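You operate a simulated robot arm through the tools that you are given. There is no shell and no other tool.

The job below is to be done with a simulated robot arm. You get a single attempt, and the scene is never put back.

JOB
Zero the cycles, set 3 to go and let the pump run them down.
Fine: green selector on before the pump selector goes to run; watch it stop, with 3 on the cycle display; leave the other controls.

Only the result counts: the job must be done as asked and must still hold three seconds after the hand-in. Knocking over, shifting, dropping, spilling or breaking anything else fails it.

ROBOT AND FRAMES
A 7-joint arm with a three-finger gripper, fixed in place. Base frame: the origin is at the foot of the arm, x ahead of it, y to its left, z up. Units: cm, rad, N and s.
Its first joint turns from -2.897 to 2.897 rad. Payload 2.69 kg.
The TCP is the grasp point between the finger pads, 3 cm short of the fingertips. In the tool frame z runs along the fingers and y along their closing line. The gripper opens to 12.8 cm. The gripper's body begins 11.7 cm behind the TCP.
Orientation is that of the tool frame in the base frame, as a unit quaternion [w, x, y, z]. With the fingers straight down and closing along the base's y, the tool's x points along the base's -x, its y along +y and its z along -z.

CONTROLS
- The arm moves only by the tool jog_arm. Its argument "commands" is a list of rows, each a list of 7 numbers: the gripper command, from -1 (shut) to 1 (fully open), values between in proportion, then the shift along the tool's x, y, z in units of 40 mm (1.0 is 40 mm), then the turn, a rotation vector about the tool's x, y, z in units of 8 degrees (1.0 is 8 degrees). In form: [[grip, dx, dy, dz, wx, wy, wz], ...]. A call has 1 to 20 rows; each row shifts and turns the commanded pose from where the row before left it, along the tool's axes as they then stand. A call with a number of a shift or a turn outside -1 to 1 is refused whole. Each row takes 0.2 s and may step no farther than 5 cm and 0.15 rad from the row before; otherwise, or with a gripper value out of range, the whole call is refused. Where a pose cannot be reached the arm comes as near as it can. A force on the tool above 70 N (or 10 N above the force at the start of the call, whichever is more), or a blocked arm, ends the call early, and 0.2 s more pass. The fingers move at their own pace and stop on an object; they squeeze with about 42 N. The grip force told is the motor's: it shows also when the fingers shut on nothing. Time passes only in rows, and 0.2 s behind the last, so rows that do not move let the fingers close. It gives the time, the measured TCP pose, the force on the tool (base axes), the opening and the grip force at its end, in the units of the frame above (readings bear some noise), with the torque about the TCP (base axes, N m) and any sound that the robot's microphone picked up.
- Cameras (640 x 400 px; columns grow to the right, rows downward): "scene" is fixed at [4.58, -64.67, 181.78]; the picture's right is [0.83, -0.55, 0.00], its down [-0.22, -0.34, -0.91] and it looks along [0.51, 0.76, -0.40] (base axes); focal length 337 px, centre (320, 200). "wrist" rides on the gripper at [5.8, 5.4, -13.1] in the tool frame; the picture's right is [-0.68, 0.74, 0.00], its down [-0.62, -0.57, -0.55] and it looks along [-0.40, -0.37, 0.84] (tool axes); focal length 234 px, centre (320, 200).
- camera(camera): a new picture of that camera. It takes no simulated time.
- move_column(by): slides the trunk up (or, below 0, down) by that many cm; the arm rides with it, the base frame stays. It gives what a move gives, with no picture.
- measure_at(camera, pixels): for up to 12 pixels [column, row] of the newest picture of that camera ("zoom" is the newest enlarged one), the place [x, y, z] in the base frame of the surface seen there, good to about 0.2 cm, but the place of the scene camera against the robot may be out by one fixed shift of up to 1.2 cm in any direction. It takes no simulated time.
- close_up(camera, box): a new picture of the part [left, top, right, bottom] of that camera's present view, enlarged. It takes no simulated time.
- hand_in(): hands the job in; it is judged then, once.

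Open the gripper and draw the arm clear of the work before you hand the job in, unless the task says otherwise.

The tools are called after "Call:" as a command line: name --pt "numbers of a row" for each row, then --argument value for the rest, lists and objects as JSON in quotes. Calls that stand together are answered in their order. jog_arm: Moves the arm, as the interface text tells. Its arguments: {"type":"object","properties":{"commands":{"type":"array"}},"required":["commands"]} The other tools are called the same way: move_column (by) slides the trunk up or down; camera (camera) takes a picture; measure_at (camera, pixels) gives the place of the surface under pixels of a picture; close_up (camera, box) takes an enlarged picture of a part of a camera's view; hand_in () hands the job in.

At the start:

```text
clock: 0.0
position: [49.09, 32.75, 147.12]
ee_rot: [0.0, 0.0, 1.0, 0.0]
force: [-0.6, -0.8, 0.1]
ft_torque: [0.0, 0.03, -0.01]
gripper_width: 12.8
finger_force: 0.1
trunk travel left (down, up): [-15.0, 20.0]
```

scene: 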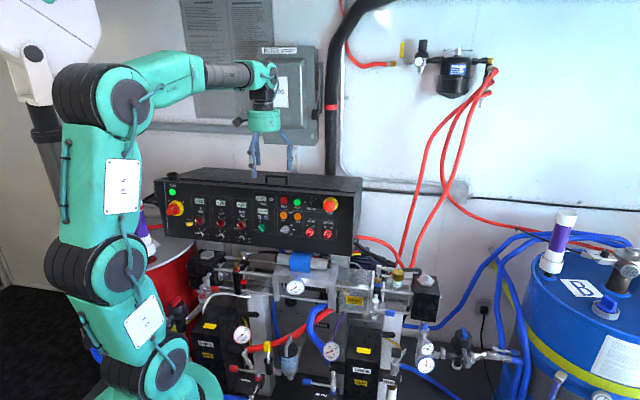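
wrist: 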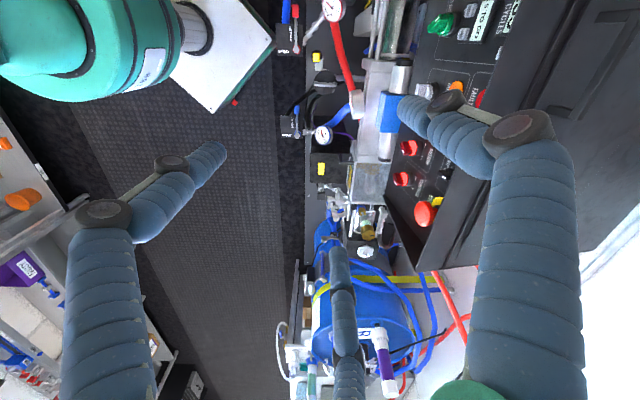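

I start by looking closely at the control panel, at about columns 155-362, rows 170-255 in the scene picture.

Call:
close_up --camera "scene" --box '[150, 165, 260, 250]'

Call:
close_up --camera "scene" --box '[250, 175, 360, 260]'

```text
4.71 times, centred on (205, 208) of scene
```

zoom: 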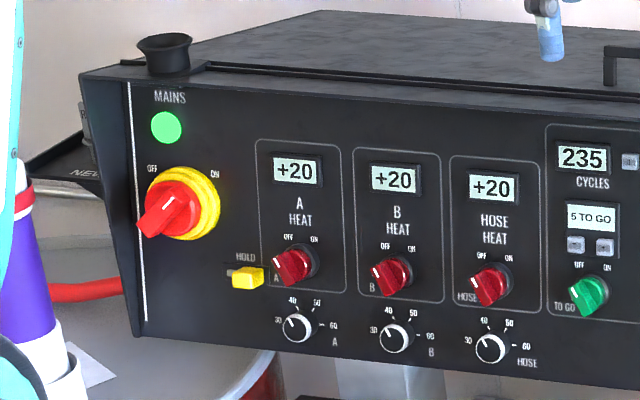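

```text
4.71 times, centred on (305, 218) of scene
```

zoom: 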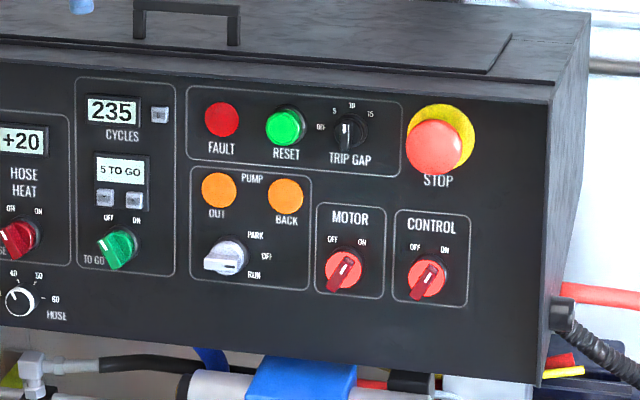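

The panel shows CYCLES 235 with a small button on its right, "5 TO GO" with two small buttons, a green TO GO selector and a grey pump selector. I zoom in further on these.

Call:
close_up --camera "scene" --box '[262, 190, 302, 215]'

Call:
close_up --camera "scene" --box '[256, 210, 296, 235]'

Call:
close_up --camera "scene" --box '[280, 210, 340, 248]'

Call:
close_up --camera "scene" --box '[240, 192, 288, 222]'

```text
16.00 times, centred on (282, 202) of scene
```

zoom: 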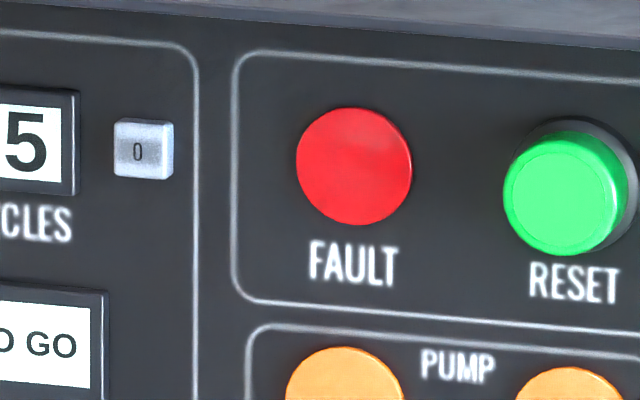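

```text
16.00 times, centred on (276, 222) of scene
```

zoom: 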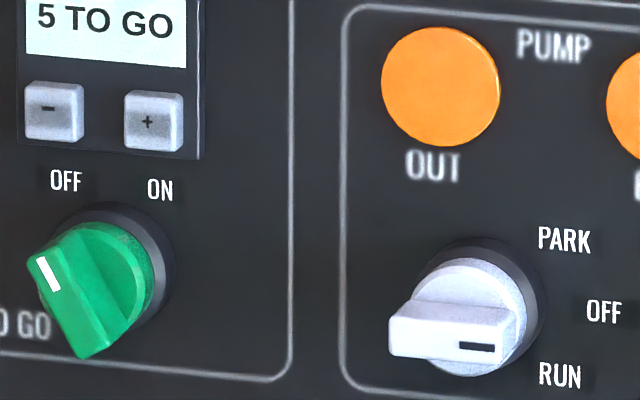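

```text
10.53 times, centred on (310, 229) of scene
```

zoom: 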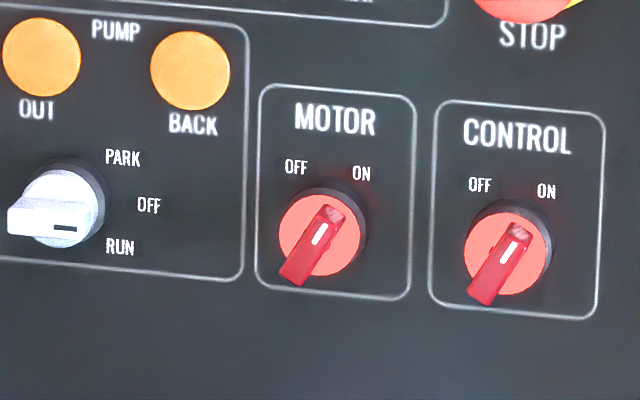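

```text
13.33 times, centred on (264, 207) of scene
```

zoom: 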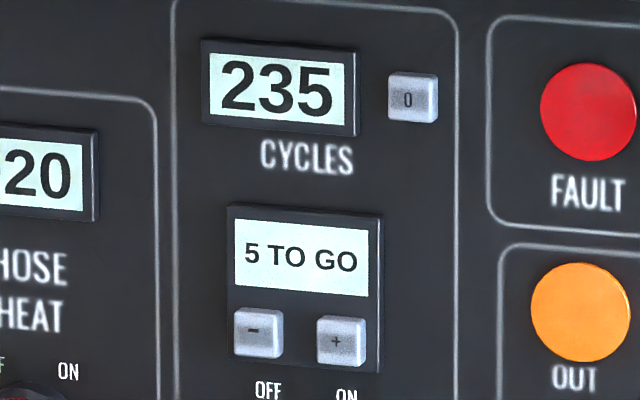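

Motor and control point to ON, the pump selector's mark points to OFF and TO GO to OFF. I measure the panel points in the scene picture for geometry.

Call:
camera --camera "scene"

Call:
measure_at --camera "zoom" --pixels '[[412, 98], [258, 333], [341, 341], [280, 80], [300, 255], [440, 30], [200, 390], [440, 200], [587, 110], [580, 312], [470, 390], [120, 200]]'

Call:
measure_at --camera "scene" --pixels '[[160, 185], [350, 205], [355, 250], [165, 235], [300, 178], [261, 228], [284, 230], [245, 190], [296, 262], [200, 250], [340, 262]]'

```text
taken
```

scene: 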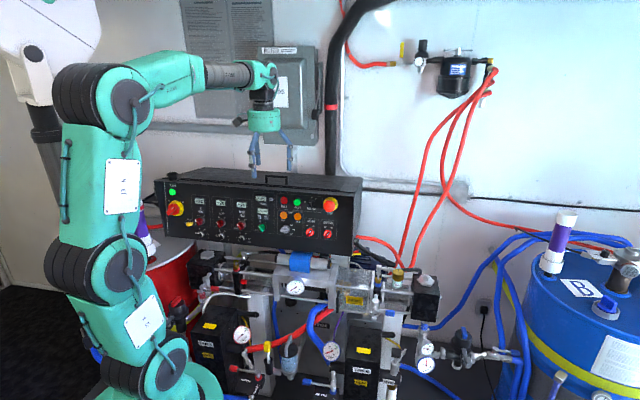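

```text
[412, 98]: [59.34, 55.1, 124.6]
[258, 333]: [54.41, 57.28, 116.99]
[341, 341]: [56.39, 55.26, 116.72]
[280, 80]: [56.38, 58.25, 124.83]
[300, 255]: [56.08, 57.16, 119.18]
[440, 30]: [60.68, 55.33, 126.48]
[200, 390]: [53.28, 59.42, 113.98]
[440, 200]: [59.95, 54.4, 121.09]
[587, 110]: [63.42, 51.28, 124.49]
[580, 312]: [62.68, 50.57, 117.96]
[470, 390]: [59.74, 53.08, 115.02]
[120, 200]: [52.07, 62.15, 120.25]
```

```text
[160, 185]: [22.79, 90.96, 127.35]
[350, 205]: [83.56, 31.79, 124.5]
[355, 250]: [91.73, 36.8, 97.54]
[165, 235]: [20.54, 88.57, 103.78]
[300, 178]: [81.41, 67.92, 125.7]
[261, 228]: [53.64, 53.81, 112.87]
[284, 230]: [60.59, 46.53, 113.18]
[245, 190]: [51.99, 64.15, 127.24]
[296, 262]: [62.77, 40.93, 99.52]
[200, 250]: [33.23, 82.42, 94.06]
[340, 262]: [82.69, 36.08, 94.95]
```

The panel face is roughly through (56, 57, 119), yawed about 45° and leaning back about 11°. I shut the gripper and turn the tool to yaw 45° about the vertical, where it hangs well clear.

Call:
jog_arm --pt "-1 0 0 0 0 0 -0.9375" --pt "-1 0 0 0 0 0 -0.9375" --pt "-1 0 0 0 0 0 -0.9375" --pt "-1 0 0 0 0 0 -0.9375" --pt "-1 0 0 0 0 0 -0.9375" --pt "-1 0 0 0 0 0 -0.9375"

```text
clock: 1.4
position: [49.26, 32.75, 147.01]
ee_rot: [0.0, -0.384, 0.923, 0.0]
force: [-0.2, -0.1, 0.2]
ft_torque: [0.01, -0.01, -0.02]
gripper_width: 0.22
finger_force: 31.7
trunk travel left (down, up): [-15.0, 20.0]
```

The yaw is right (tool x along (-0.7, -0.7, 0)). Now I pitch the tool forward toward the panel about its y axis.

Call:
jog_arm --pt "-1 0 0 0 0 -0.985 0" --pt "-1 0 0 0 0 -0.985 0" --pt "-1 0 0 0 0 -0.985 0" --pt "-1 0 0 0 0 -0.985 0" --pt "-1 0 0 0 0 -0.985 0"

Call:
camera --camera "scene"

Call:
camera --camera "wrist"

```text
clock: 2.6
position: [49.11, 32.7, 147.05]
ee_rot: [0.312, -0.36, 0.87, 0.13]
force: [0.3, -0.7, 0.3]
ft_torque: [-0.03, 0.02, 0.01]
gripper_width: 0.22
finger_force: 31.5
trunk travel left (down, up): [-15.0, 20.0]
```

```text
taken
```

scene: 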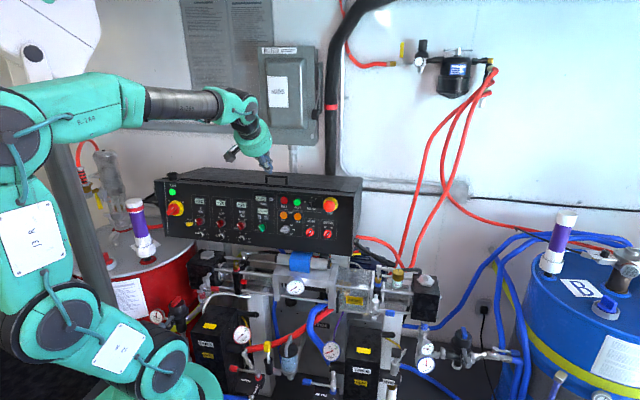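

```text
taken
```

wrist: 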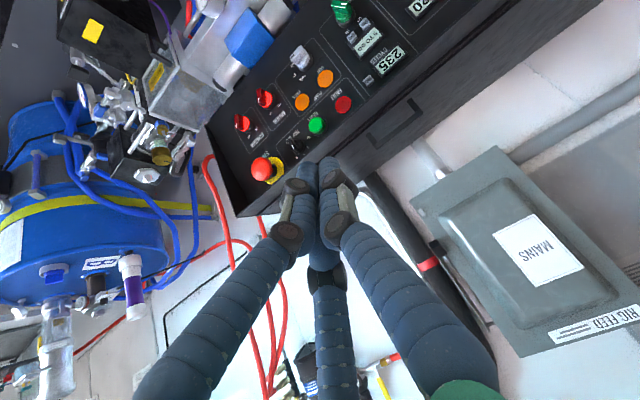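

The tool is halfway, still 25 cm or so clear of the panel. I finish the pitch in place.

Call:
jog_arm --pt "-1 0 0 0 0 -0.985 0" --pt "-1 0 0 0 0 -0.985 0" --pt "-1 0 0 0 0 -0.985 0" --pt "-1 0 0 0 0 -0.985 0" --pt "-1 0 0 0 0 -0.985 0"

Call:
camera --camera "scene"

Call:
camera --camera "wrist"

```text
clock: 3.8
position: [49.87, 32.97, 145.66]
ee_rot: [0.577, -0.297, 0.722, 0.243]
force: [-1.8, -2.1, 3.4]
ft_torque: [-0.25, 0.25, -0.06]
gripper_width: 0.19
finger_force: 31.4
trunk travel left (down, up): [-15.0, 20.0]
```

```text
taken
```

scene: 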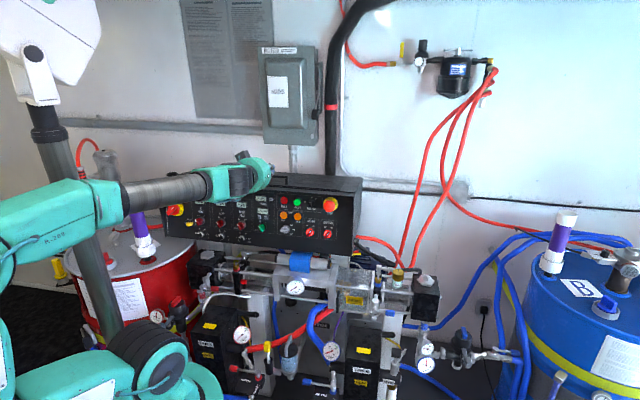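

```text
taken
```

wrist: 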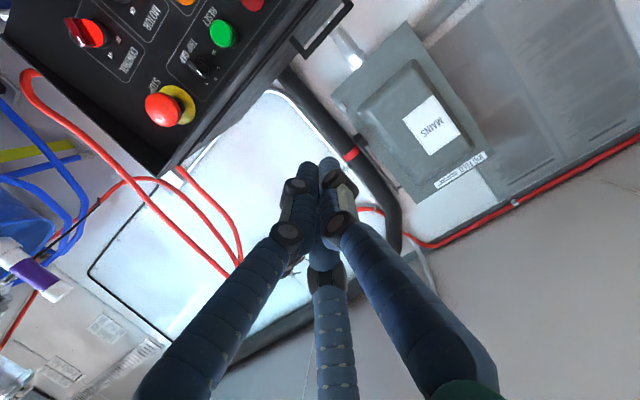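

The tool reads about 1.4° and 1.5 cm short of the command, so I let a still row pass to see whether it is settling or at a limit.

Call:
jog_arm --pt "-1 0 0 0 0 0 0" --pt "-1 0 0 0 0 0 0"

```text
clock: 4.4
position: [49.2, 32.65, 147.22]
ee_rot: [0.586, -0.295, 0.714, 0.242]
force: [0.4, -0.4, -0.6]
ft_torque: [0.0, -0.03, -0.02]
gripper_width: 0.19
finger_force: 31.2
trunk travel left (down, up): [-15.0, 20.0]
```

It had only been lagging; the pose is now right, with tool z along (0.694, 0.691, -0.194). I move down and a bit left, staying about 25 cm before the panel, to get a good wrist view.

Call:
jog_arm --pt "-1 0.56 0.27 0.03 0 0 0" --pt "-1 0.56 0.27 0.03 0 0 0" --pt "-1 0.56 0.27 0.03 0 0 0" --pt "-1 0.56 0.27 0.03 0 0 0" --pt "-1 0.56 0.27 0.03 0 0 0" --pt "-1 0.56 0.27 0.03 0 0 0" --pt "-1 0.56 0.27 0.03 0 0 0" --pt "-1 0 0 0 0 0 0"

Call:
camera --camera "scene"

Call:
camera --camera "wrist"

```text
clock: 6.2
position: [42.35, 36.4, 131.44]
ee_rot: [0.586, -0.296, 0.714, 0.243]
force: [0.5, 1.0, 0.1]
ft_torque: [-0.02, 0.03, 0.02]
gripper_width: 0.22
finger_force: 31.6
trunk travel left (down, up): [-15.0, 20.0]
```

```text
taken
```

scene: 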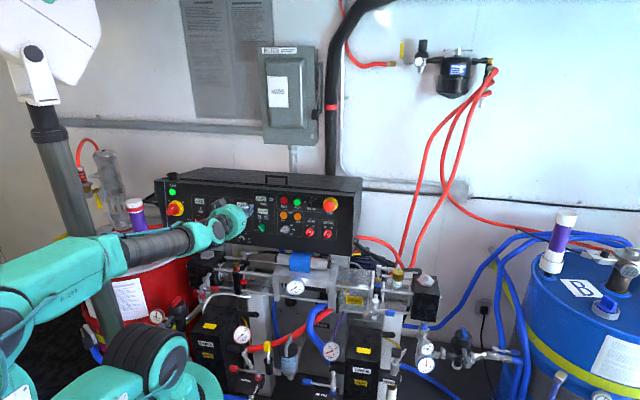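

```text
taken
```

wrist: 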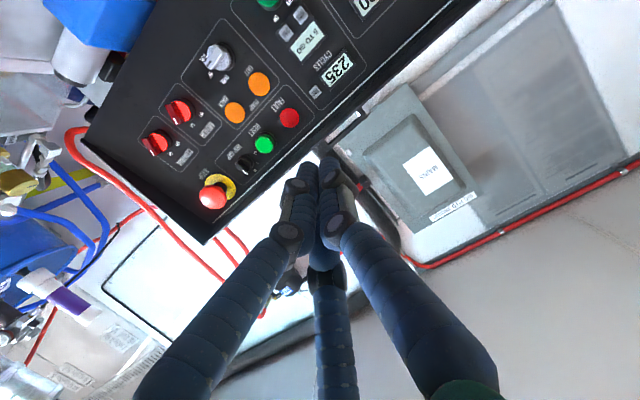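

The move went cleanly. I measure the purple-topped bottle, the drum and the forearm to check clearance, and continue planning the descent.

Call:
measure_at --camera "scene" --pixels '[[136, 212], [100, 180], [130, 290], [165, 243], [60, 270], [185, 240], [195, 250], [225, 230], [150, 345], [98, 270]]'

Call:
measure_at --camera "wrist" --pixels '[[315, 91], [284, 29], [299, 14], [215, 58], [330, 110], [200, 100], [270, 90], [180, 110], [345, 30]]'

```text
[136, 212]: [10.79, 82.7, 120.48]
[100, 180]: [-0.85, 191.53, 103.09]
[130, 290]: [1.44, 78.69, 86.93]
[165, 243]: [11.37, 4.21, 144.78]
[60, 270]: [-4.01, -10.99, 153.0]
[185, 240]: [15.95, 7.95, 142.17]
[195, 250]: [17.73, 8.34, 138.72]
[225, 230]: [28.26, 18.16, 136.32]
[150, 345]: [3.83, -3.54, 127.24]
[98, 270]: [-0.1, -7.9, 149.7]
```

```text
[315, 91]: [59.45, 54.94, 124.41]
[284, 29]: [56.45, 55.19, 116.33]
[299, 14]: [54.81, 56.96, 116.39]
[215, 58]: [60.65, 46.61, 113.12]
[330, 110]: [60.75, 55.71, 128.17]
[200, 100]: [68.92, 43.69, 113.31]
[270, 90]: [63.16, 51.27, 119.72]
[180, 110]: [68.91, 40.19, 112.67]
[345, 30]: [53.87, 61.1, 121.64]
```

The drum is far from the arm, and wrist and scene measurements agree within about 0.4 cm. I continue the remaining half of the descent for a better look at the controls.

Call:
jog_arm --pt "-1 0.56 0.27 0 0 0 0" --pt "-1 0.56 0.27 0 0 0 0" --pt "-1 0.56 0.27 0 0 0 0" --pt "-1 0.56 0.27 0 0 0 0" --pt "-1 0.56 0.27 0 0 0 0" --pt "-1 0.56 0.27 0 0 0 0" --pt "-1 0 0 0 0 0 0"

Call:
camera --camera "wrist"

Call:
close_up --camera "wrist" --box '[160, 20, 360, 145]'

```text
clock: 7.8
position: [40.28, 33.68, 117.79]
ee_rot: [0.584, -0.299, 0.713, 0.246]
force: [0.1, -0.4, -0.7]
ft_torque: [-0.03, -0.02, 0.0]
gripper_width: 0.21
finger_force: 31.5
out of reach, approached as far as the arm can: row 2, 3, 4, 5, 6
trunk travel left (down, up): [-15.0, 20.0]
```

```text
taken
```

wrist: 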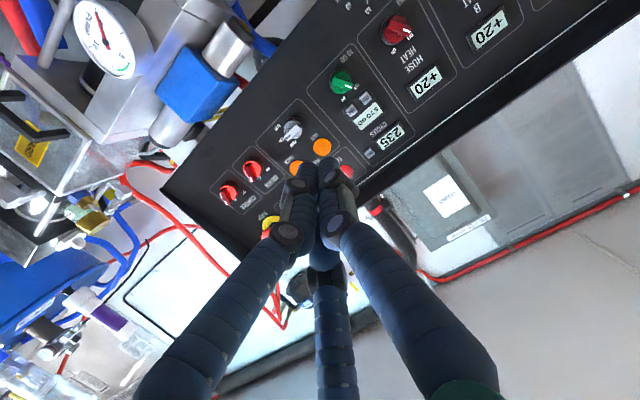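

```text
3.20 times, centred on (260, 82) of wrist
```

zoom: 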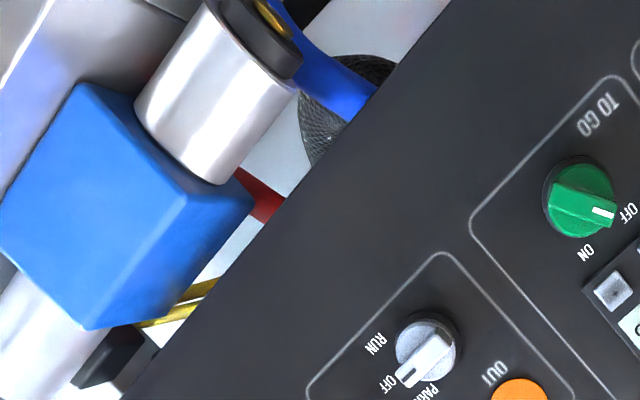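

Some rows were out of reach at this close-in spot. I check the arm's posture in the scene view before going on.

Call:
camera --camera "scene"

Call:
jog_arm --pt "-1 0 0 0 0 0 0"

```text
taken
```

scene: 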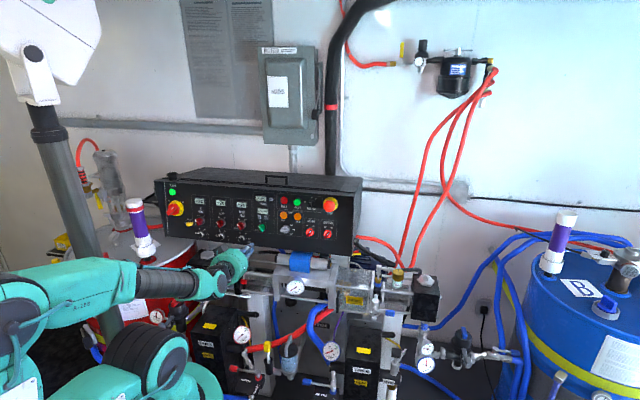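

```text
clock: 8.2
position: [40.28, 33.72, 117.8]
ee_rot: [0.584, -0.299, 0.714, 0.246]
force: [-1.0, 0.3, -0.2]
ft_torque: [-0.02, 0.02, -0.01]
gripper_width: 0.21
finger_force: 31.3
trunk travel left (down, up): [-15.0, 20.0]
```

The arm is steady and well clear. I take wrist close-ups of the buttons and knobs to measure them exactly.

Call:
close_up --camera "wrist" --box '[320, 60, 416, 120]'

Call:
close_up --camera "wrist" --box '[340, 110, 420, 160]'

```text
6.67 times, centred on (368, 90) of wrist
```

zoom: 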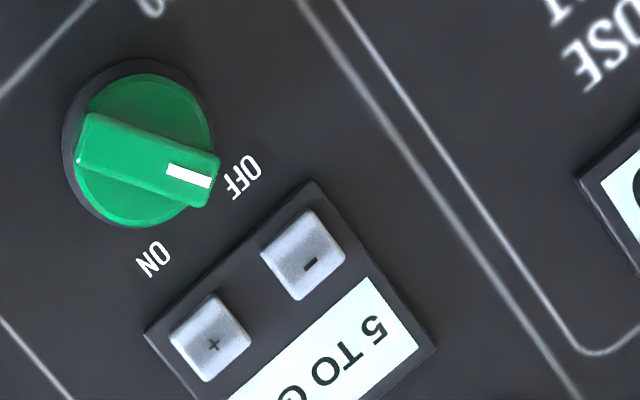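

```text
8.00 times, centred on (380, 135) of wrist
```

zoom: 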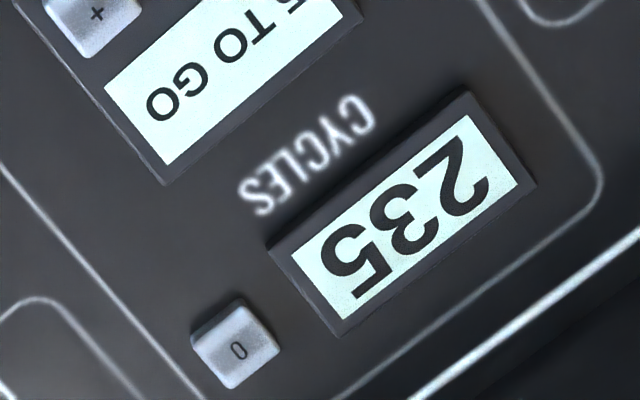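

The zoomed view shows the "0" button at (238, 345) and CYCLES display clearly. I measure the 0 button and panel surface around it.

Call:
measure_at --camera "zoom" --pixels '[[238, 348], [225, 340], [250, 355], [238, 335], [160, 280], [300, 380], [100, 200], [560, 100], [330, 130], [590, 300], [450, 30], [100, 340]]'

Call:
close_up --camera "wrist" --box '[320, 60, 416, 120]'

Call:
measure_at --camera "zoom" --pixels '[[305, 252], [318, 242], [210, 335], [195, 340], [90, 145], [205, 180], [150, 160], [130, 110], [260, 80], [30, 250], [450, 180], [290, 130]]'

```text
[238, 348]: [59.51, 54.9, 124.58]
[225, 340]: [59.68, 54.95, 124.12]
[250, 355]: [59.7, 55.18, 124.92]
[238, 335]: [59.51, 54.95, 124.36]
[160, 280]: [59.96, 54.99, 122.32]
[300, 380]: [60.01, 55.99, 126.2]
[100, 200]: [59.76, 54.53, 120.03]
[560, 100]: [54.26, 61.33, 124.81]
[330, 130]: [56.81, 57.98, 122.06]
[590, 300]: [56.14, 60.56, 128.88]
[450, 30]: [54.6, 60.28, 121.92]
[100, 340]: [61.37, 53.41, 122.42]
```

```text
6.67 times, centred on (368, 90) of wrist
```

zoom: 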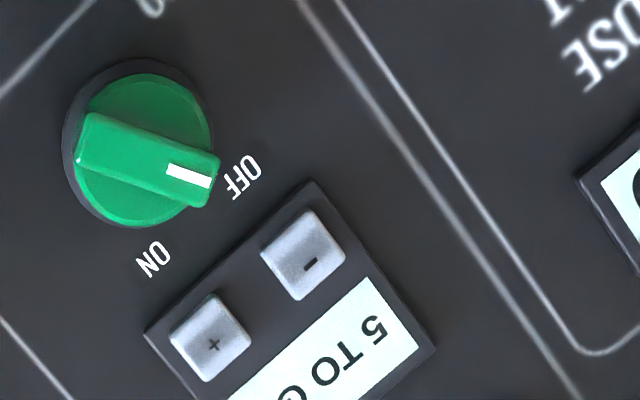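

```text
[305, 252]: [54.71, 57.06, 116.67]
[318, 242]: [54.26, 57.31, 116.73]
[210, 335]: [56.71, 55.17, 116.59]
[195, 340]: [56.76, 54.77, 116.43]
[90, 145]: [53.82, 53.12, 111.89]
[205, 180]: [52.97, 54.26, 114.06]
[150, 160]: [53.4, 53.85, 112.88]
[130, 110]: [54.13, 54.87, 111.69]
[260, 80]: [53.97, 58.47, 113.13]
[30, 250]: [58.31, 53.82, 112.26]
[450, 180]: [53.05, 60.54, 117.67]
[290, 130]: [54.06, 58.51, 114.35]
```

The panel plane fits x+y = 112.2 + 0.275(z-112.4), so the tool axis is already square to it. I take a close-up of the pump selector at about (292, 128) to measure it too.

Call:
close_up --camera "wrist" --box '[250, 95, 346, 155]'

Call:
measure_at --camera "zoom" --pixels '[[285, 225], [262, 245], [310, 195], [250, 215], [300, 245], [275, 200], [180, 150], [240, 110], [200, 230], [240, 290]]'

```text
6.67 times, centred on (298, 125) of wrist
```

zoom: 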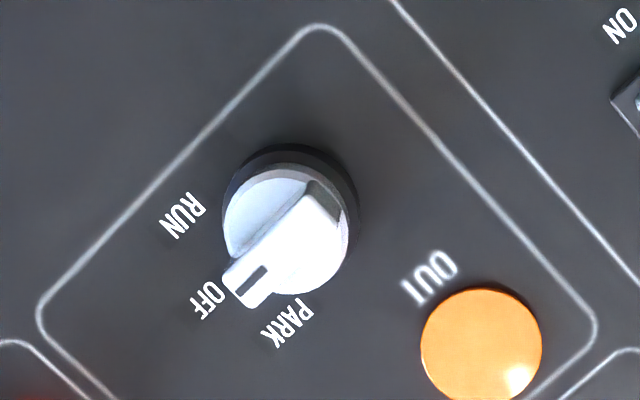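

```text
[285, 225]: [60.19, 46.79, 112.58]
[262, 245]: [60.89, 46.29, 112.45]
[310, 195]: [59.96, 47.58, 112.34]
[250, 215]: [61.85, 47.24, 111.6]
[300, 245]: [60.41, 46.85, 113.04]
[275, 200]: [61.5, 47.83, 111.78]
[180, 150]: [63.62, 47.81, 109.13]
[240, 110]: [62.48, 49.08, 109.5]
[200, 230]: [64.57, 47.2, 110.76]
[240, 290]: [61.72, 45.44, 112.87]
```

The pump selector's ridge is along the panel's horizontal, mark on OFF; RUN is about 45° clockwise. I now go in front of the "0" button: up 12 cm, then forward to about 3 cm short of contact.

Call:
jog_arm --pt "-1 -0.6 0.06 0.1 0 0 0" --pt "-1 -0.6 0.06 0.2 0 0 0" --pt "-1 -0.6 0.06 0.4 0 0 0" --pt "-1 -0.6 0.06 0.6 0 0 0" --pt "-1 -0.6 0.06 0.6 0 0 0" --pt "-1 0 0 0.6 0 0 0" --pt "-1 0 0 0.6 0 0 0" --pt "-1 0 0 0.6 0 0 0" --pt "-1 0 0 0.6 0 0 0" --pt "-1 0 0 0.5 0 0 0" --pt "-1 0 0 0 0 0 0" --pt "-1 0 0 0 0 0 0"

Call:
camera --camera "wrist"

Call:
camera --camera "scene"

```text
clock: 10.8
position: [55.83, 47.88, 126.26]
ee_rot: [0.584, -0.298, 0.714, 0.246]
force: [0.2, -0.5, -0.7]
ft_torque: [-0.03, 0.0, 0.01]
gripper_width: 0.2
finger_force: 31.5
out of reach, approached as far as the arm can: row 6, 7, 8, 9, 10
trunk travel left (down, up): [-15.0, 20.0]
```

```text
taken
```

wrist: 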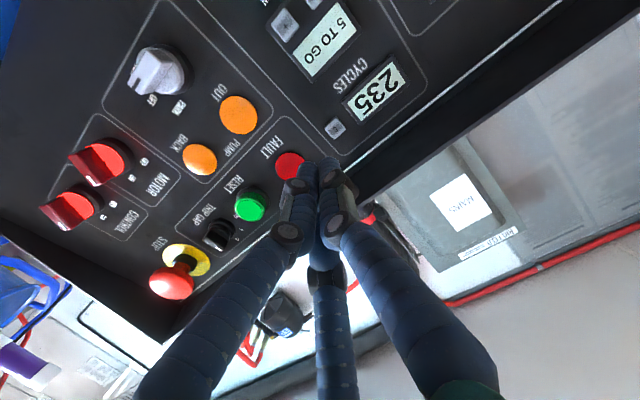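

```text
taken
```

scene: 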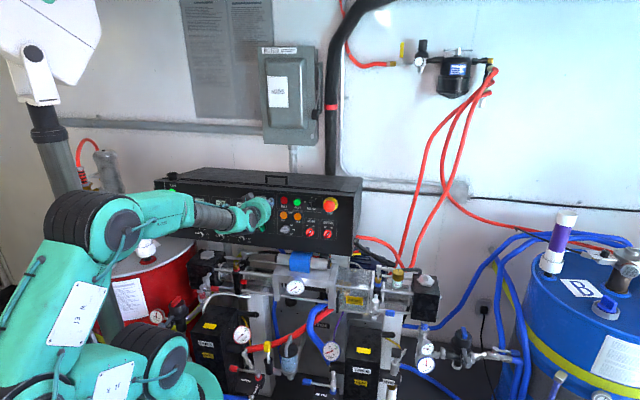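

Rows 6 to 10 were out of reach, leaving the tip about 5 cm short of the panel and 2 cm right. I measure the arm's own joints in the scene picture to understand the posture and whether the trunk should move.

Call:
measure_at --camera "scene" --pixels '[[190, 385], [160, 360], [80, 310], [50, 375], [125, 217], [90, 225], [165, 210], [215, 217], [255, 210], [120, 355], [200, 370], [25, 340]]'

Call:
jog_arm --pt "-1 0 0 0 0 0 0"

```text
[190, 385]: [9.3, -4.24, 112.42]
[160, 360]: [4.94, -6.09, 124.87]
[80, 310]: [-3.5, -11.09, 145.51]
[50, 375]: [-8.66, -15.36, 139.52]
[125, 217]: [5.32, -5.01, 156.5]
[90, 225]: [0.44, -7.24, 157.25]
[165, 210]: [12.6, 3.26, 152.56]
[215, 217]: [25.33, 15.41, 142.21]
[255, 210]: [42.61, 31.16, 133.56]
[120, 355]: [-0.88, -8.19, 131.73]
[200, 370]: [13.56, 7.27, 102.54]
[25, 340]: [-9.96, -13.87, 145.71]
```

```text
clock: 11.2
position: [55.85, 47.86, 126.31]
ee_rot: [0.584, -0.299, 0.714, 0.246]
force: [0.7, 0.4, -0.1]
ft_torque: [0.0, 0.03, 0.01]
gripper_width: 0.21
finger_force: 31.3
trunk travel left (down, up): [-15.0, 20.0]
```

The forward travel was as commanded, but the arm refuses to go left (r stayed near 5.6 instead of 3.4), which suggests a wrist joint at its limit. I back off 8 cm and test a roll about the tool axis in one direction.

Call:
jog_arm --pt "-1 0 0 -0.5 0 0 0" --pt "-1 0 0 -0.5 0 0 0" --pt "-1 0 0 -0.5 0 0 0" --pt "-1 0 0 -0.5 0 0 0" --pt "-1 0 0 0 0 0 1" --pt "-1 0 0 0 0 0 1" --pt "-1 0 0 0 0 0 1" --pt "-1 0 0 0 0 0 0" --pt "-1 0 0 0 0 0 0"

```text
clock: 13.2
position: [50.27, 42.33, 127.93]
ee_rot: [0.523, -0.141, 0.76, 0.36]
force: [-0.7, -0.3, -0.3]
ft_torque: [0.01, -0.02, 0.0]
gripper_width: 0.2
finger_force: 31.6
trunk travel left (down, up): [-15.0, 20.0]
```

The +24° roll worked without complaint. I now test whether moving left 3 cm works in this roll.

Call:
jog_arm --pt "-1 0.1 0.23 0 0 0 0" --pt "-1 0.1 0.23 0 0 0 0" --pt "-1 0.1 0.23 0 0 0 0" --pt "-1 0 0 0 0 0 0"

```text
clock: 14.2
position: [48.98, 43.07, 128.23]
ee_rot: [0.521, -0.143, 0.76, 0.362]
force: [0.2, 0.5, 0.3]
ft_torque: [0.02, 0.02, -0.02]
gripper_width: 0.21
finger_force: 32.0
out of reach, approached as far as the arm can: row 2, 3
trunk travel left (down, up): [-15.0, 20.0]
```

It moved left only 1.4 cm before "out of reach". I look at the scene to judge the posture and then try a further roll.

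Call:
camera --camera "scene"

Call:
jog_arm --pt "-1 0 0 0 0 0 1" --pt "-1 0 0 0 0 0 1" --pt "-1 0 0 0 0 0 1" --pt "-1 0 0 0 0 0 0" --pt "-1 0 0.25 0 0 0 0" --pt "-1 0 0.25 0 0 0 0" --pt "-1 0 0 0 0 0 0"

```text
taken
```

scene: 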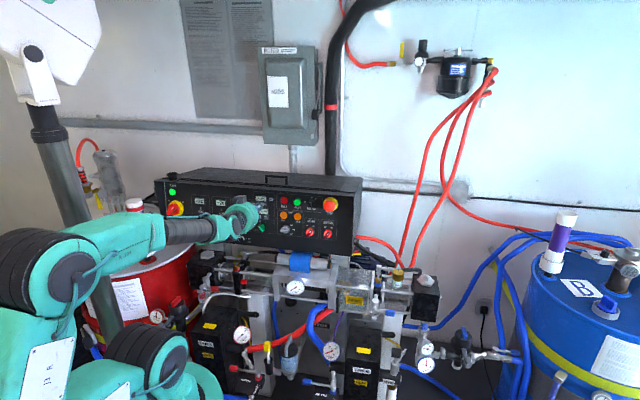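

```text
clock: 15.8
position: [48.95, 43.49, 129.98]
ee_rot: [0.434, 0.018, 0.773, 0.462]
force: [-0.5, 0.2, 0.2]
ft_torque: [0.01, 0.0, -0.01]
gripper_width: 0.2
finger_force: 31.6
out of reach, approached as far as the arm can: row 5, 6
trunk travel left (down, up): [-15.0, 20.0]
```

The limit is on going left with this posture: the forearm slopes down steeply and the wrist must bend up. Lowering the trunk should relieve that, and the tip would still be over 10 cm from the panel, so I lower it 15 cm.

Call:
move_column --by -15

Call:
camera --camera "scene"

Call:
camera --camera "wrist"

```text
clock: 17.6
position: [48.84, 43.41, 115.08]
ee_rot: [0.434, 0.018, 0.773, 0.462]
force: [-0.7, -0.2, -0.1]
ft_torque: [0.02, 0.05, 0.01]
gripper_width: 0.19
finger_force: 31.0
trunk travel left (down, up): [0.0, 35.0]
```

```text
taken
```

scene: 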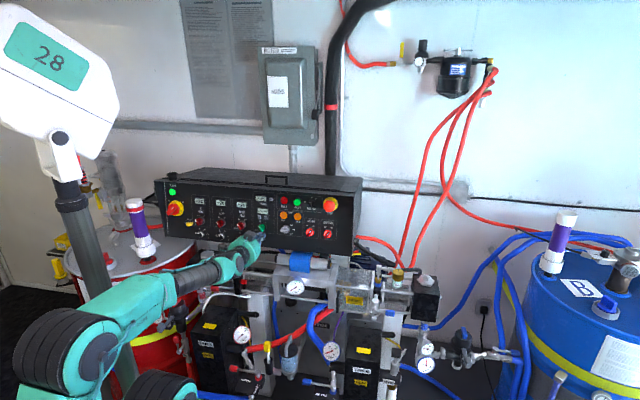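

```text
taken
```

wrist: 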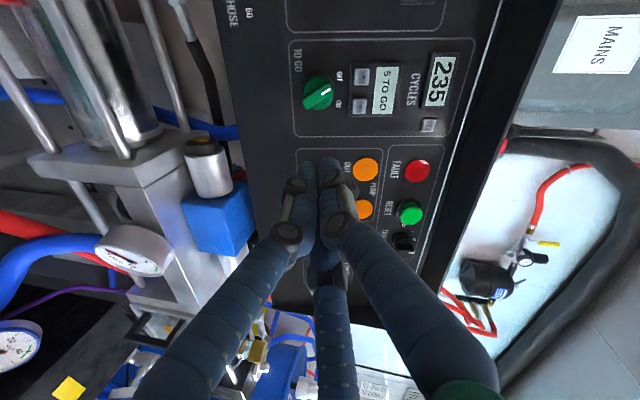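

Lowered, and the wrist view now clearly shows the panel; tip is still 11 cm away. I roll back to neutral and rise 12.2 cm to the 0 button's height.

Call:
jog_arm --pt "-1 0 0 0 0 0 -1" --pt "-1 0 0 0 0 0 -1" --pt "-1 0 0 0 0 0 -1" --pt "-1 0 0 0 0 0 -1" --pt "-1 0 0 0 0 0 -1" --pt "-1 0 0 0 0 0 -1" --pt "-1 -0.51 0.02 0 0 0 0" --pt "-1 -0.51 0.02 0 0 0 0" --pt "-1 -0.51 0.02 0 0 0 0" --pt "-1 -0.51 0.02 0 0 0 0" --pt "-1 -0.51 0.02 0 0 0 0" --pt "-1 -0.51 0.02 0 0 0 0" --pt "-1 0 0 0 0 0 0" --pt "-1 0 0 0 0 0 0"

```text
clock: 20.6
position: [50.13, 45.4, 127.06]
ee_rot: [0.585, -0.298, 0.713, 0.246]
force: [-0.7, -0.6, 0.0]
ft_torque: [0.03, -0.01, -0.02]
gripper_width: 0.21
finger_force: 31.5
trunk travel left (down, up): [0.0, 35.0]
```

At r=3.34, u=12.15, d=-14.4 in panel terms, right in front of the 0 button. I advance 8.4 cm, leaving about 2.2 cm to the button.

Call:
jog_arm --pt "-1 0 0 0.42 0 0 0" --pt "-1 0 0 0.42 0 0 0" --pt "-1 0 0 0.42 0 0 0" --pt "-1 0 0 0.42 0 0 0" --pt "-1 0 0 0.42 0 0 0" --pt "-1 0 0 0 0 0 0" --pt "-1 0 0 0 0 0 0"

Call:
camera --camera "wrist"

Call:
close_up --camera "wrist" --box '[260, 100, 388, 180]'

Call:
close_up --camera "scene" --box '[220, 180, 316, 240]'

```text
clock: 22.1
position: [55.94, 51.5, 125.31]
ee_rot: [0.585, -0.298, 0.713, 0.246]
force: [0.7, 0.2, 0.0]
ft_torque: [-0.01, 0.03, -0.01]
gripper_width: 0.23
finger_force: 31.1
trunk travel left (down, up): [0.0, 35.0]
```

```text
taken
```

wrist: 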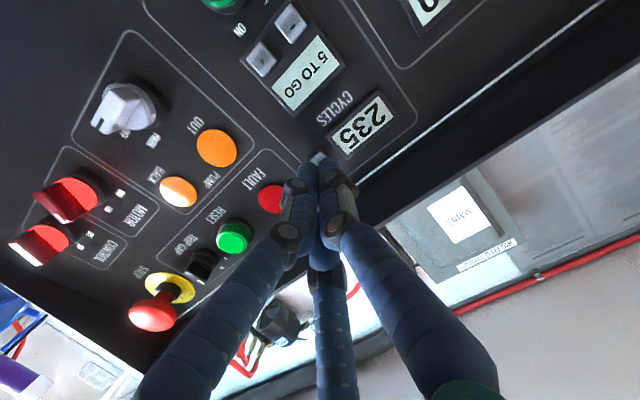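

```text
5.00 times, centred on (324, 140) of wrist
```

zoom: 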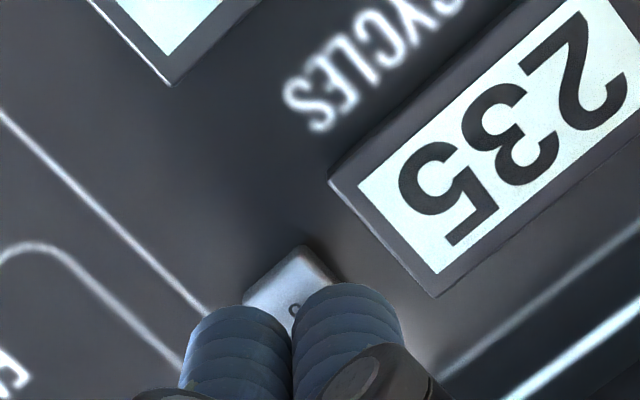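

```text
6.67 times, centred on (268, 210) of scene
```

zoom: 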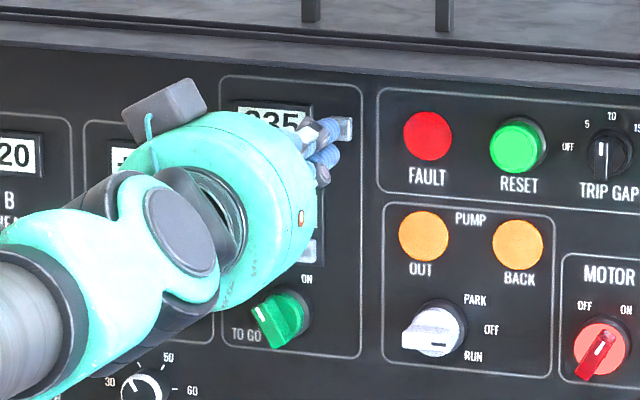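

The finger seam lines up with the 0 button (zoom (292, 310)); the tip is about 2 cm from it. I advance 1.5 cm gently, then probe in small steps.

Call:
jog_arm --pt "-1 0 -0.02 0.2 0 0 0" --pt "-1 0 -0.01 0.15 0 0 0" --pt "-1 0 0 0.05 0 0 0" --pt "-1 0 0 0 0 0 0"

```text
clock: 23.1
position: [57.08, 52.42, 125.11]
ee_rot: [0.585, -0.298, 0.713, 0.245]
force: [0.4, -0.3, 0.3]
ft_torque: [0.0, -0.01, 0.02]
gripper_width: 0.2
finger_force: 31.4
trunk travel left (down, up): [0.0, 35.0]
```

Tip is about 0.5 cm from the button face (d=-1.3). I step in by 0.2 cm rows.

Call:
jog_arm --pt "-1 0 0 0.05 0 0 0" --pt "-1 0 0 0.05 0 0 0" --pt "-1 0 0 0.03 0 0 0"

```text
clock: 23.9
position: [57.39, 52.85, 124.84]
ee_rot: [0.584, -0.299, 0.713, 0.246]
force: [0.1, 0.2, 0.1]
ft_torque: [0.02, -0.01, 0.0]
gripper_width: 0.25
finger_force: 31.5
trunk travel left (down, up): [0.0, 35.0]
```

Still no contact force at d=-0.74 for the tip. I continue in 0.1 cm steps.

Call:
jog_arm --pt "-1 0 0 0.025 0 0 0" --pt "-1 0 0 0.025 0 0 0"

```text
clock: 24.6
position: [57.54, 52.99, 124.97]
ee_rot: [0.585, -0.298, 0.714, 0.245]
force: [-0.1, -0.4, -0.3]
ft_torque: [0.01, 0.0, -0.02]
gripper_width: 0.22
finger_force: 30.8
trunk travel left (down, up): [0.0, 35.0]
```

No force yet; two more 0.12 cm steps.

Call:
jog_arm --pt "-1 0 0 0.03 0 0 0" --pt "-1 0 0 0.03 0 0 0"

Call:
close_up --camera "wrist" --box '[260, 100, 388, 180]'

```text
clock: 25.1
position: [57.86, 52.96, 124.97]
ee_rot: [0.584, -0.298, 0.714, 0.245]
force: [-0.2, 0.4, -0.8]
ft_torque: [0.02, -0.01, 0.0]
gripper_width: 0.22
finger_force: 31.5
trunk travel left (down, up): [0.0, 35.0]
```

```text
5.00 times, centred on (324, 140) of wrist
```

zoom: 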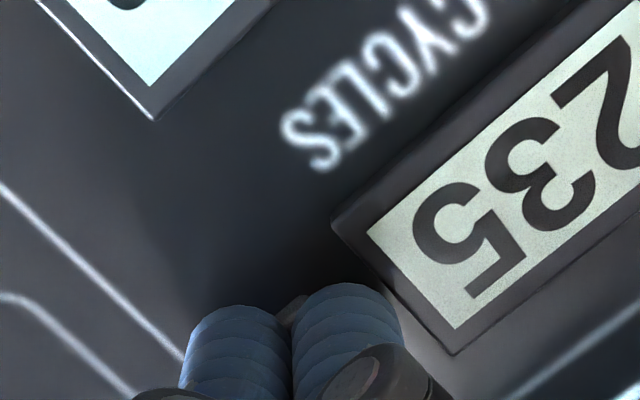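

Still no contact force, and the button is just visible between fingers at (290, 310). I continue by small steps.

Call:
jog_arm --pt "-1 0 0 0.03 0 0 0" --pt "-1 0 0 0.03 0 0 0"

```text
clock: 25.8
position: [58.03, 53.26, 124.9]
ee_rot: [0.584, -0.298, 0.714, 0.245]
force: [-2.1, -0.6, 0.2]
ft_torque: [0.02, -0.03, 0.02]
gripper_width: 0.62
finger_force: 31.6
trunk travel left (down, up): [0.0, 35.0]
heard: click
```

A click was heard with about 2 N of contact. I look at the display.

Call:
close_up --camera "wrist" --box '[260, 60, 420, 160]'

Call:
close_up --camera "scene" --box '[220, 180, 316, 240]'

```text
4.00 times, centred on (340, 110) of wrist
```

zoom: 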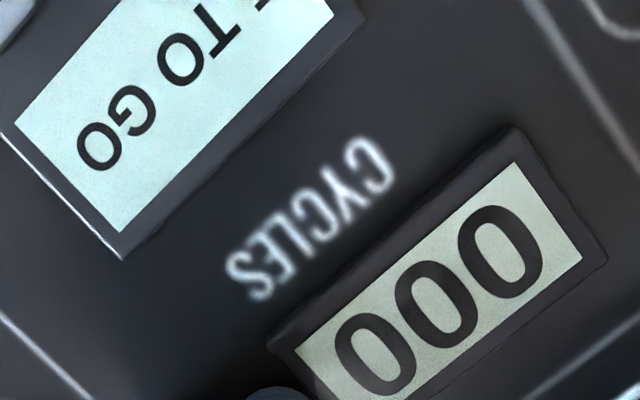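

```text
6.67 times, centred on (268, 210) of scene
```

zoom: 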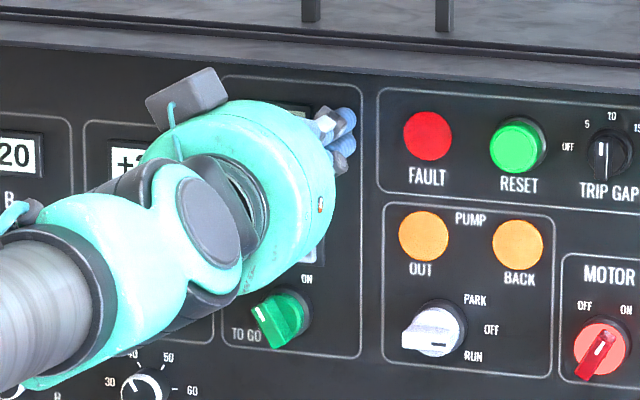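

CYCLES now reads 000. I draw back 5 cm, then move down 8 cm and left 4.9 cm to face the "-" button.

Call:
jog_arm --pt "-1 0 0 -0.4 0 0 0" --pt "-1 0 0 -0.4 0 0 0" --pt "-1 0 0 -0.45 0 0 0" --pt "-1 0.5 0.31 0 0 0 0" --pt "-1 0.5 0.31 0 0 0 0" --pt "-1 0.5 0.31 0 0 0 0" --pt "-1 0.5 0.31 0 0 0 0" --pt "-1 0 0 0 0 0 0" --pt "-1 0 0 0 0 0 0"

Call:
camera --camera "wrist"

Call:
close_up --camera "wrist" --box '[260, 80, 420, 180]'

```text
clock: 27.8
position: [53.0, 48.79, 117.93]
ee_rot: [0.582, -0.302, 0.713, 0.249]
force: [-0.4, -0.1, 0.1]
ft_torque: [-0.03, -0.02, 0.03]
gripper_width: 0.23
finger_force: 31.6
out of reach, approached as far as the arm can: row 5, 6, 7
trunk travel left (down, up): [0.0, 35.0]
```

```text
taken
```

wrist: 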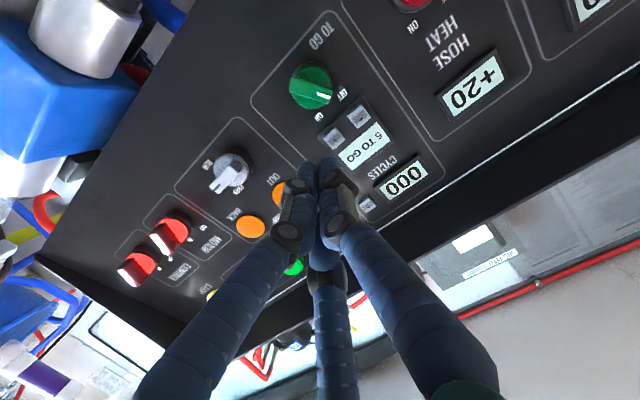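

```text
4.00 times, centred on (340, 130) of wrist
```

zoom: 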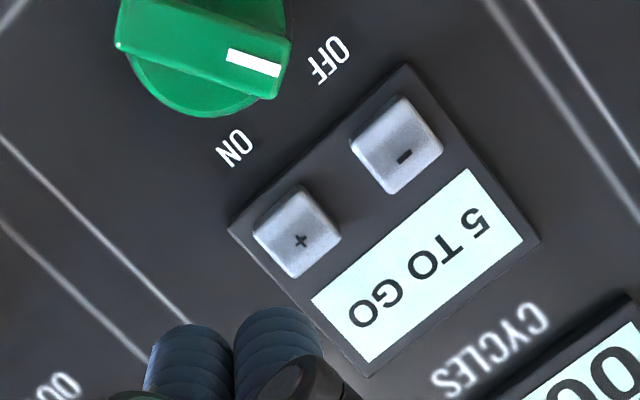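

The readout shows "5 TO GO"; the arm again stops short to the left (r=2.98 instead of -1.66). Pointing the tool about 8° further left should free it, so I yaw the tool and then shift left 4.5 cm.

Call:
jog_arm --pt "-1 0 0 0 -0.5 0 0" --pt "-1 0 0 0 -0.5 0 0" --pt "-1 0 0 0 0 0 0" --pt "-1 0 0.279 0.044 0 0 0" --pt "-1 0 0.279 0.044 0 0 0" --pt "-1 0 0.279 0.044 0 0 0" --pt "-1 0 0.279 0.044 0 0 0" --pt "-1 0 0 0 0 0 0" --pt "-1 0 0 0 0 0 0"

Call:
camera --camera "wrist"

Call:
close_up --camera "wrist" --box '[260, 80, 420, 180]'

```text
clock: 29.8
position: [49.77, 52.07, 117.96]
ee_rot: [0.562, -0.338, 0.695, 0.295]
force: [-0.4, 0.1, 0.2]
ft_torque: [0.01, -0.03, 0.0]
gripper_width: 0.2
finger_force: 31.2
trunk travel left (down, up): [0.0, 35.0]
```

```text
taken
```

wrist: 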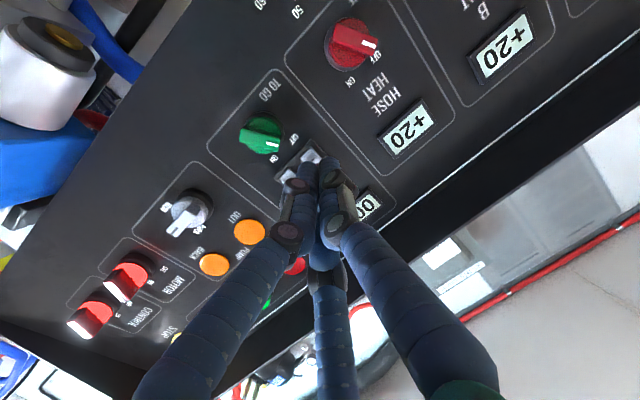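

```text
4.00 times, centred on (340, 130) of wrist
```

zoom: 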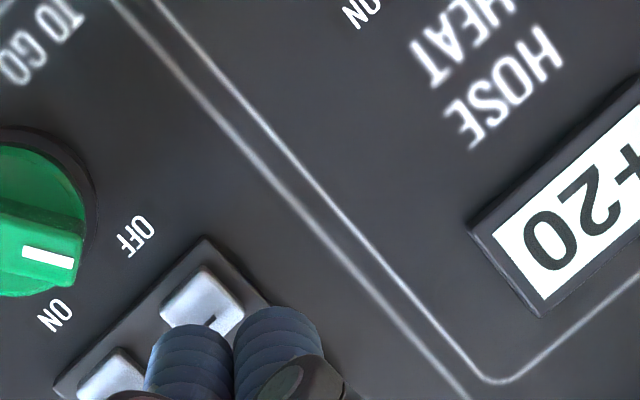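

The yawed tool reaches the spot: tip at r=-2.07, u=4.04, d=-5.3, with the right finger in front of the "-" button. I advance 3.6 cm straight along the panel normal.

Call:
jog_arm --pt "-1 0 -0.033 0.2225 0 0 0" --pt "-1 0 -0.033 0.2225 0 0 0" --pt "-1 0 -0.033 0.2225 0 0 0" --pt "-1 0 -0.033 0.2225 0 0 0" --pt "-1 0 0 0 0 0 0" --pt "-1 0 0 0 0 0 0"

Call:
camera --camera "wrist"

Call:
close_up --camera "wrist" --box '[260, 100, 388, 180]'

```text
clock: 31.1
position: [52.26, 54.64, 117.19]
ee_rot: [0.562, -0.339, 0.694, 0.295]
force: [-0.5, 0.0, 0.4]
ft_torque: [-0.02, -0.03, 0.06]
gripper_width: 0.23
finger_force: 32.1
trunk travel left (down, up): [0.0, 35.0]
```

```text
taken
```

wrist: 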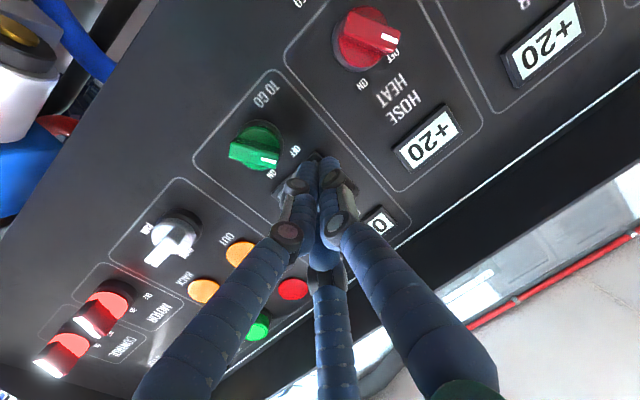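

```text
5.00 times, centred on (324, 140) of wrist
```

zoom: 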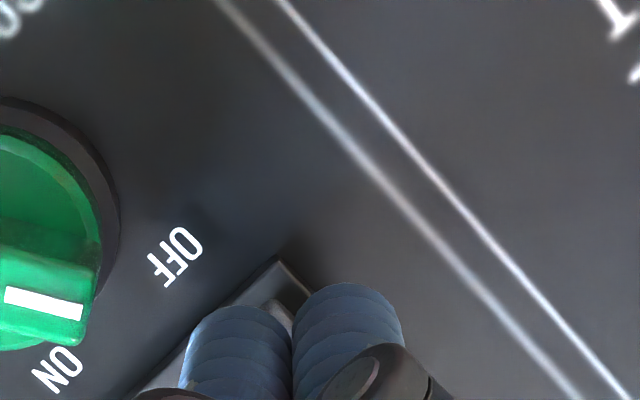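

The tip sits over the "-" button, whose lower-left corner shows between the fingers at (285, 300). I step in along the normal in small rows.

Call:
jog_arm --pt "-1 0 -0.008 0.05 0 0 0" --pt "-1 0 -0.008 0.05 0 0 0" --pt "-1 0 -0.005 0.03 0 0 0"

```text
clock: 31.9
position: [52.63, 55.02, 117.05]
ee_rot: [0.562, -0.339, 0.694, 0.295]
force: [0.5, 0.3, -0.6]
ft_torque: [0.02, 0.04, 0.04]
gripper_width: 0.22
finger_force: 31.4
trunk travel left (down, up): [0.0, 35.0]
```

No contact yet with the tip at d=-1.08. Two more small steps.

Call:
jog_arm --pt "-1 0 -0.004 0.025 0 0 0" --pt "-1 0 -0.004 0.025 0 0 0"

```text
clock: 32.5
position: [52.73, 55.23, 117.1]
ee_rot: [0.562, -0.338, 0.694, 0.295]
force: [1.1, -0.9, 0.2]
ft_torque: [-0.02, 0.01, -0.06]
gripper_width: 0.19
finger_force: 31.5
trunk travel left (down, up): [0.0, 35.0]
```

Still free at about d=-0.88. I continue with two 0.1 cm steps.

Call:
jog_arm --pt "-1 0 -0.004 0.025 0 0 0" --pt "-1 0 -0.004 0.025 0 0 0"

```text
clock: 33.1
position: [52.96, 55.4, 117.17]
ee_rot: [0.562, -0.339, 0.694, 0.296]
force: [-1.6, -0.6, -0.3]
ft_torque: [0.01, 0.01, -0.01]
gripper_width: 0.22
finger_force: 31.6
trunk travel left (down, up): [0.0, 35.0]
```

A slight contact (-1.6 N) is beginning, no click yet. One more step of 0.1 cm.

Call:
jog_arm --pt "-1 0 -0.004 0.025 0 0 0"

```text
clock: 33.5
position: [52.81, 55.46, 117.1]
ee_rot: [0.562, -0.338, 0.695, 0.295]
force: [-1.4, -1.5, 0.5]
ft_torque: [-0.01, -0.06, 0.01]
gripper_width: 0.22
finger_force: 31.9
trunk travel left (down, up): [0.0, 35.0]
heard: click
```

A click. I check the readout from both cameras before the second press.

Call:
close_up --camera "scene" --box '[240, 185, 304, 225]'

Call:
close_up --camera "wrist" --box '[260, 100, 420, 200]'

```text
10.00 times, centred on (272, 205) of scene
```

zoom: 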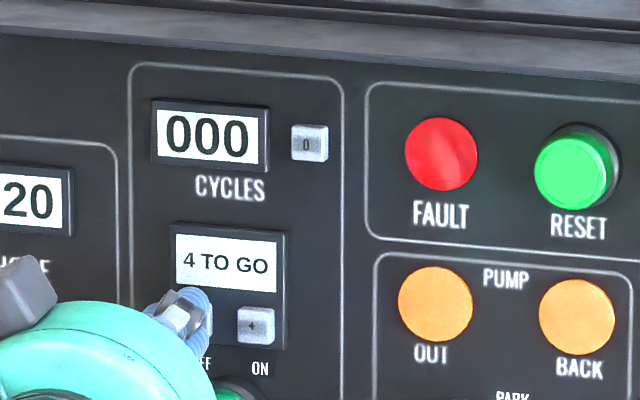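

```text
4.00 times, centred on (340, 150) of wrist
```

zoom: 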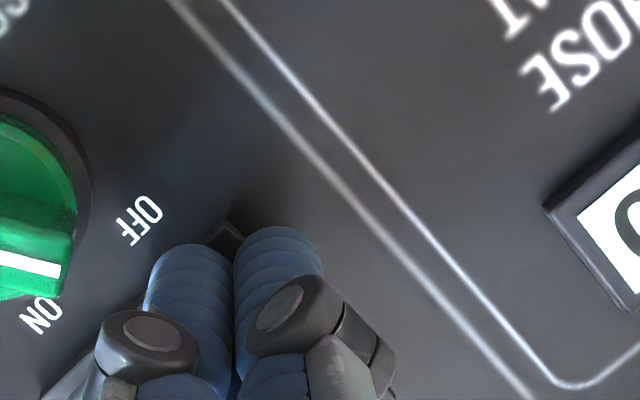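

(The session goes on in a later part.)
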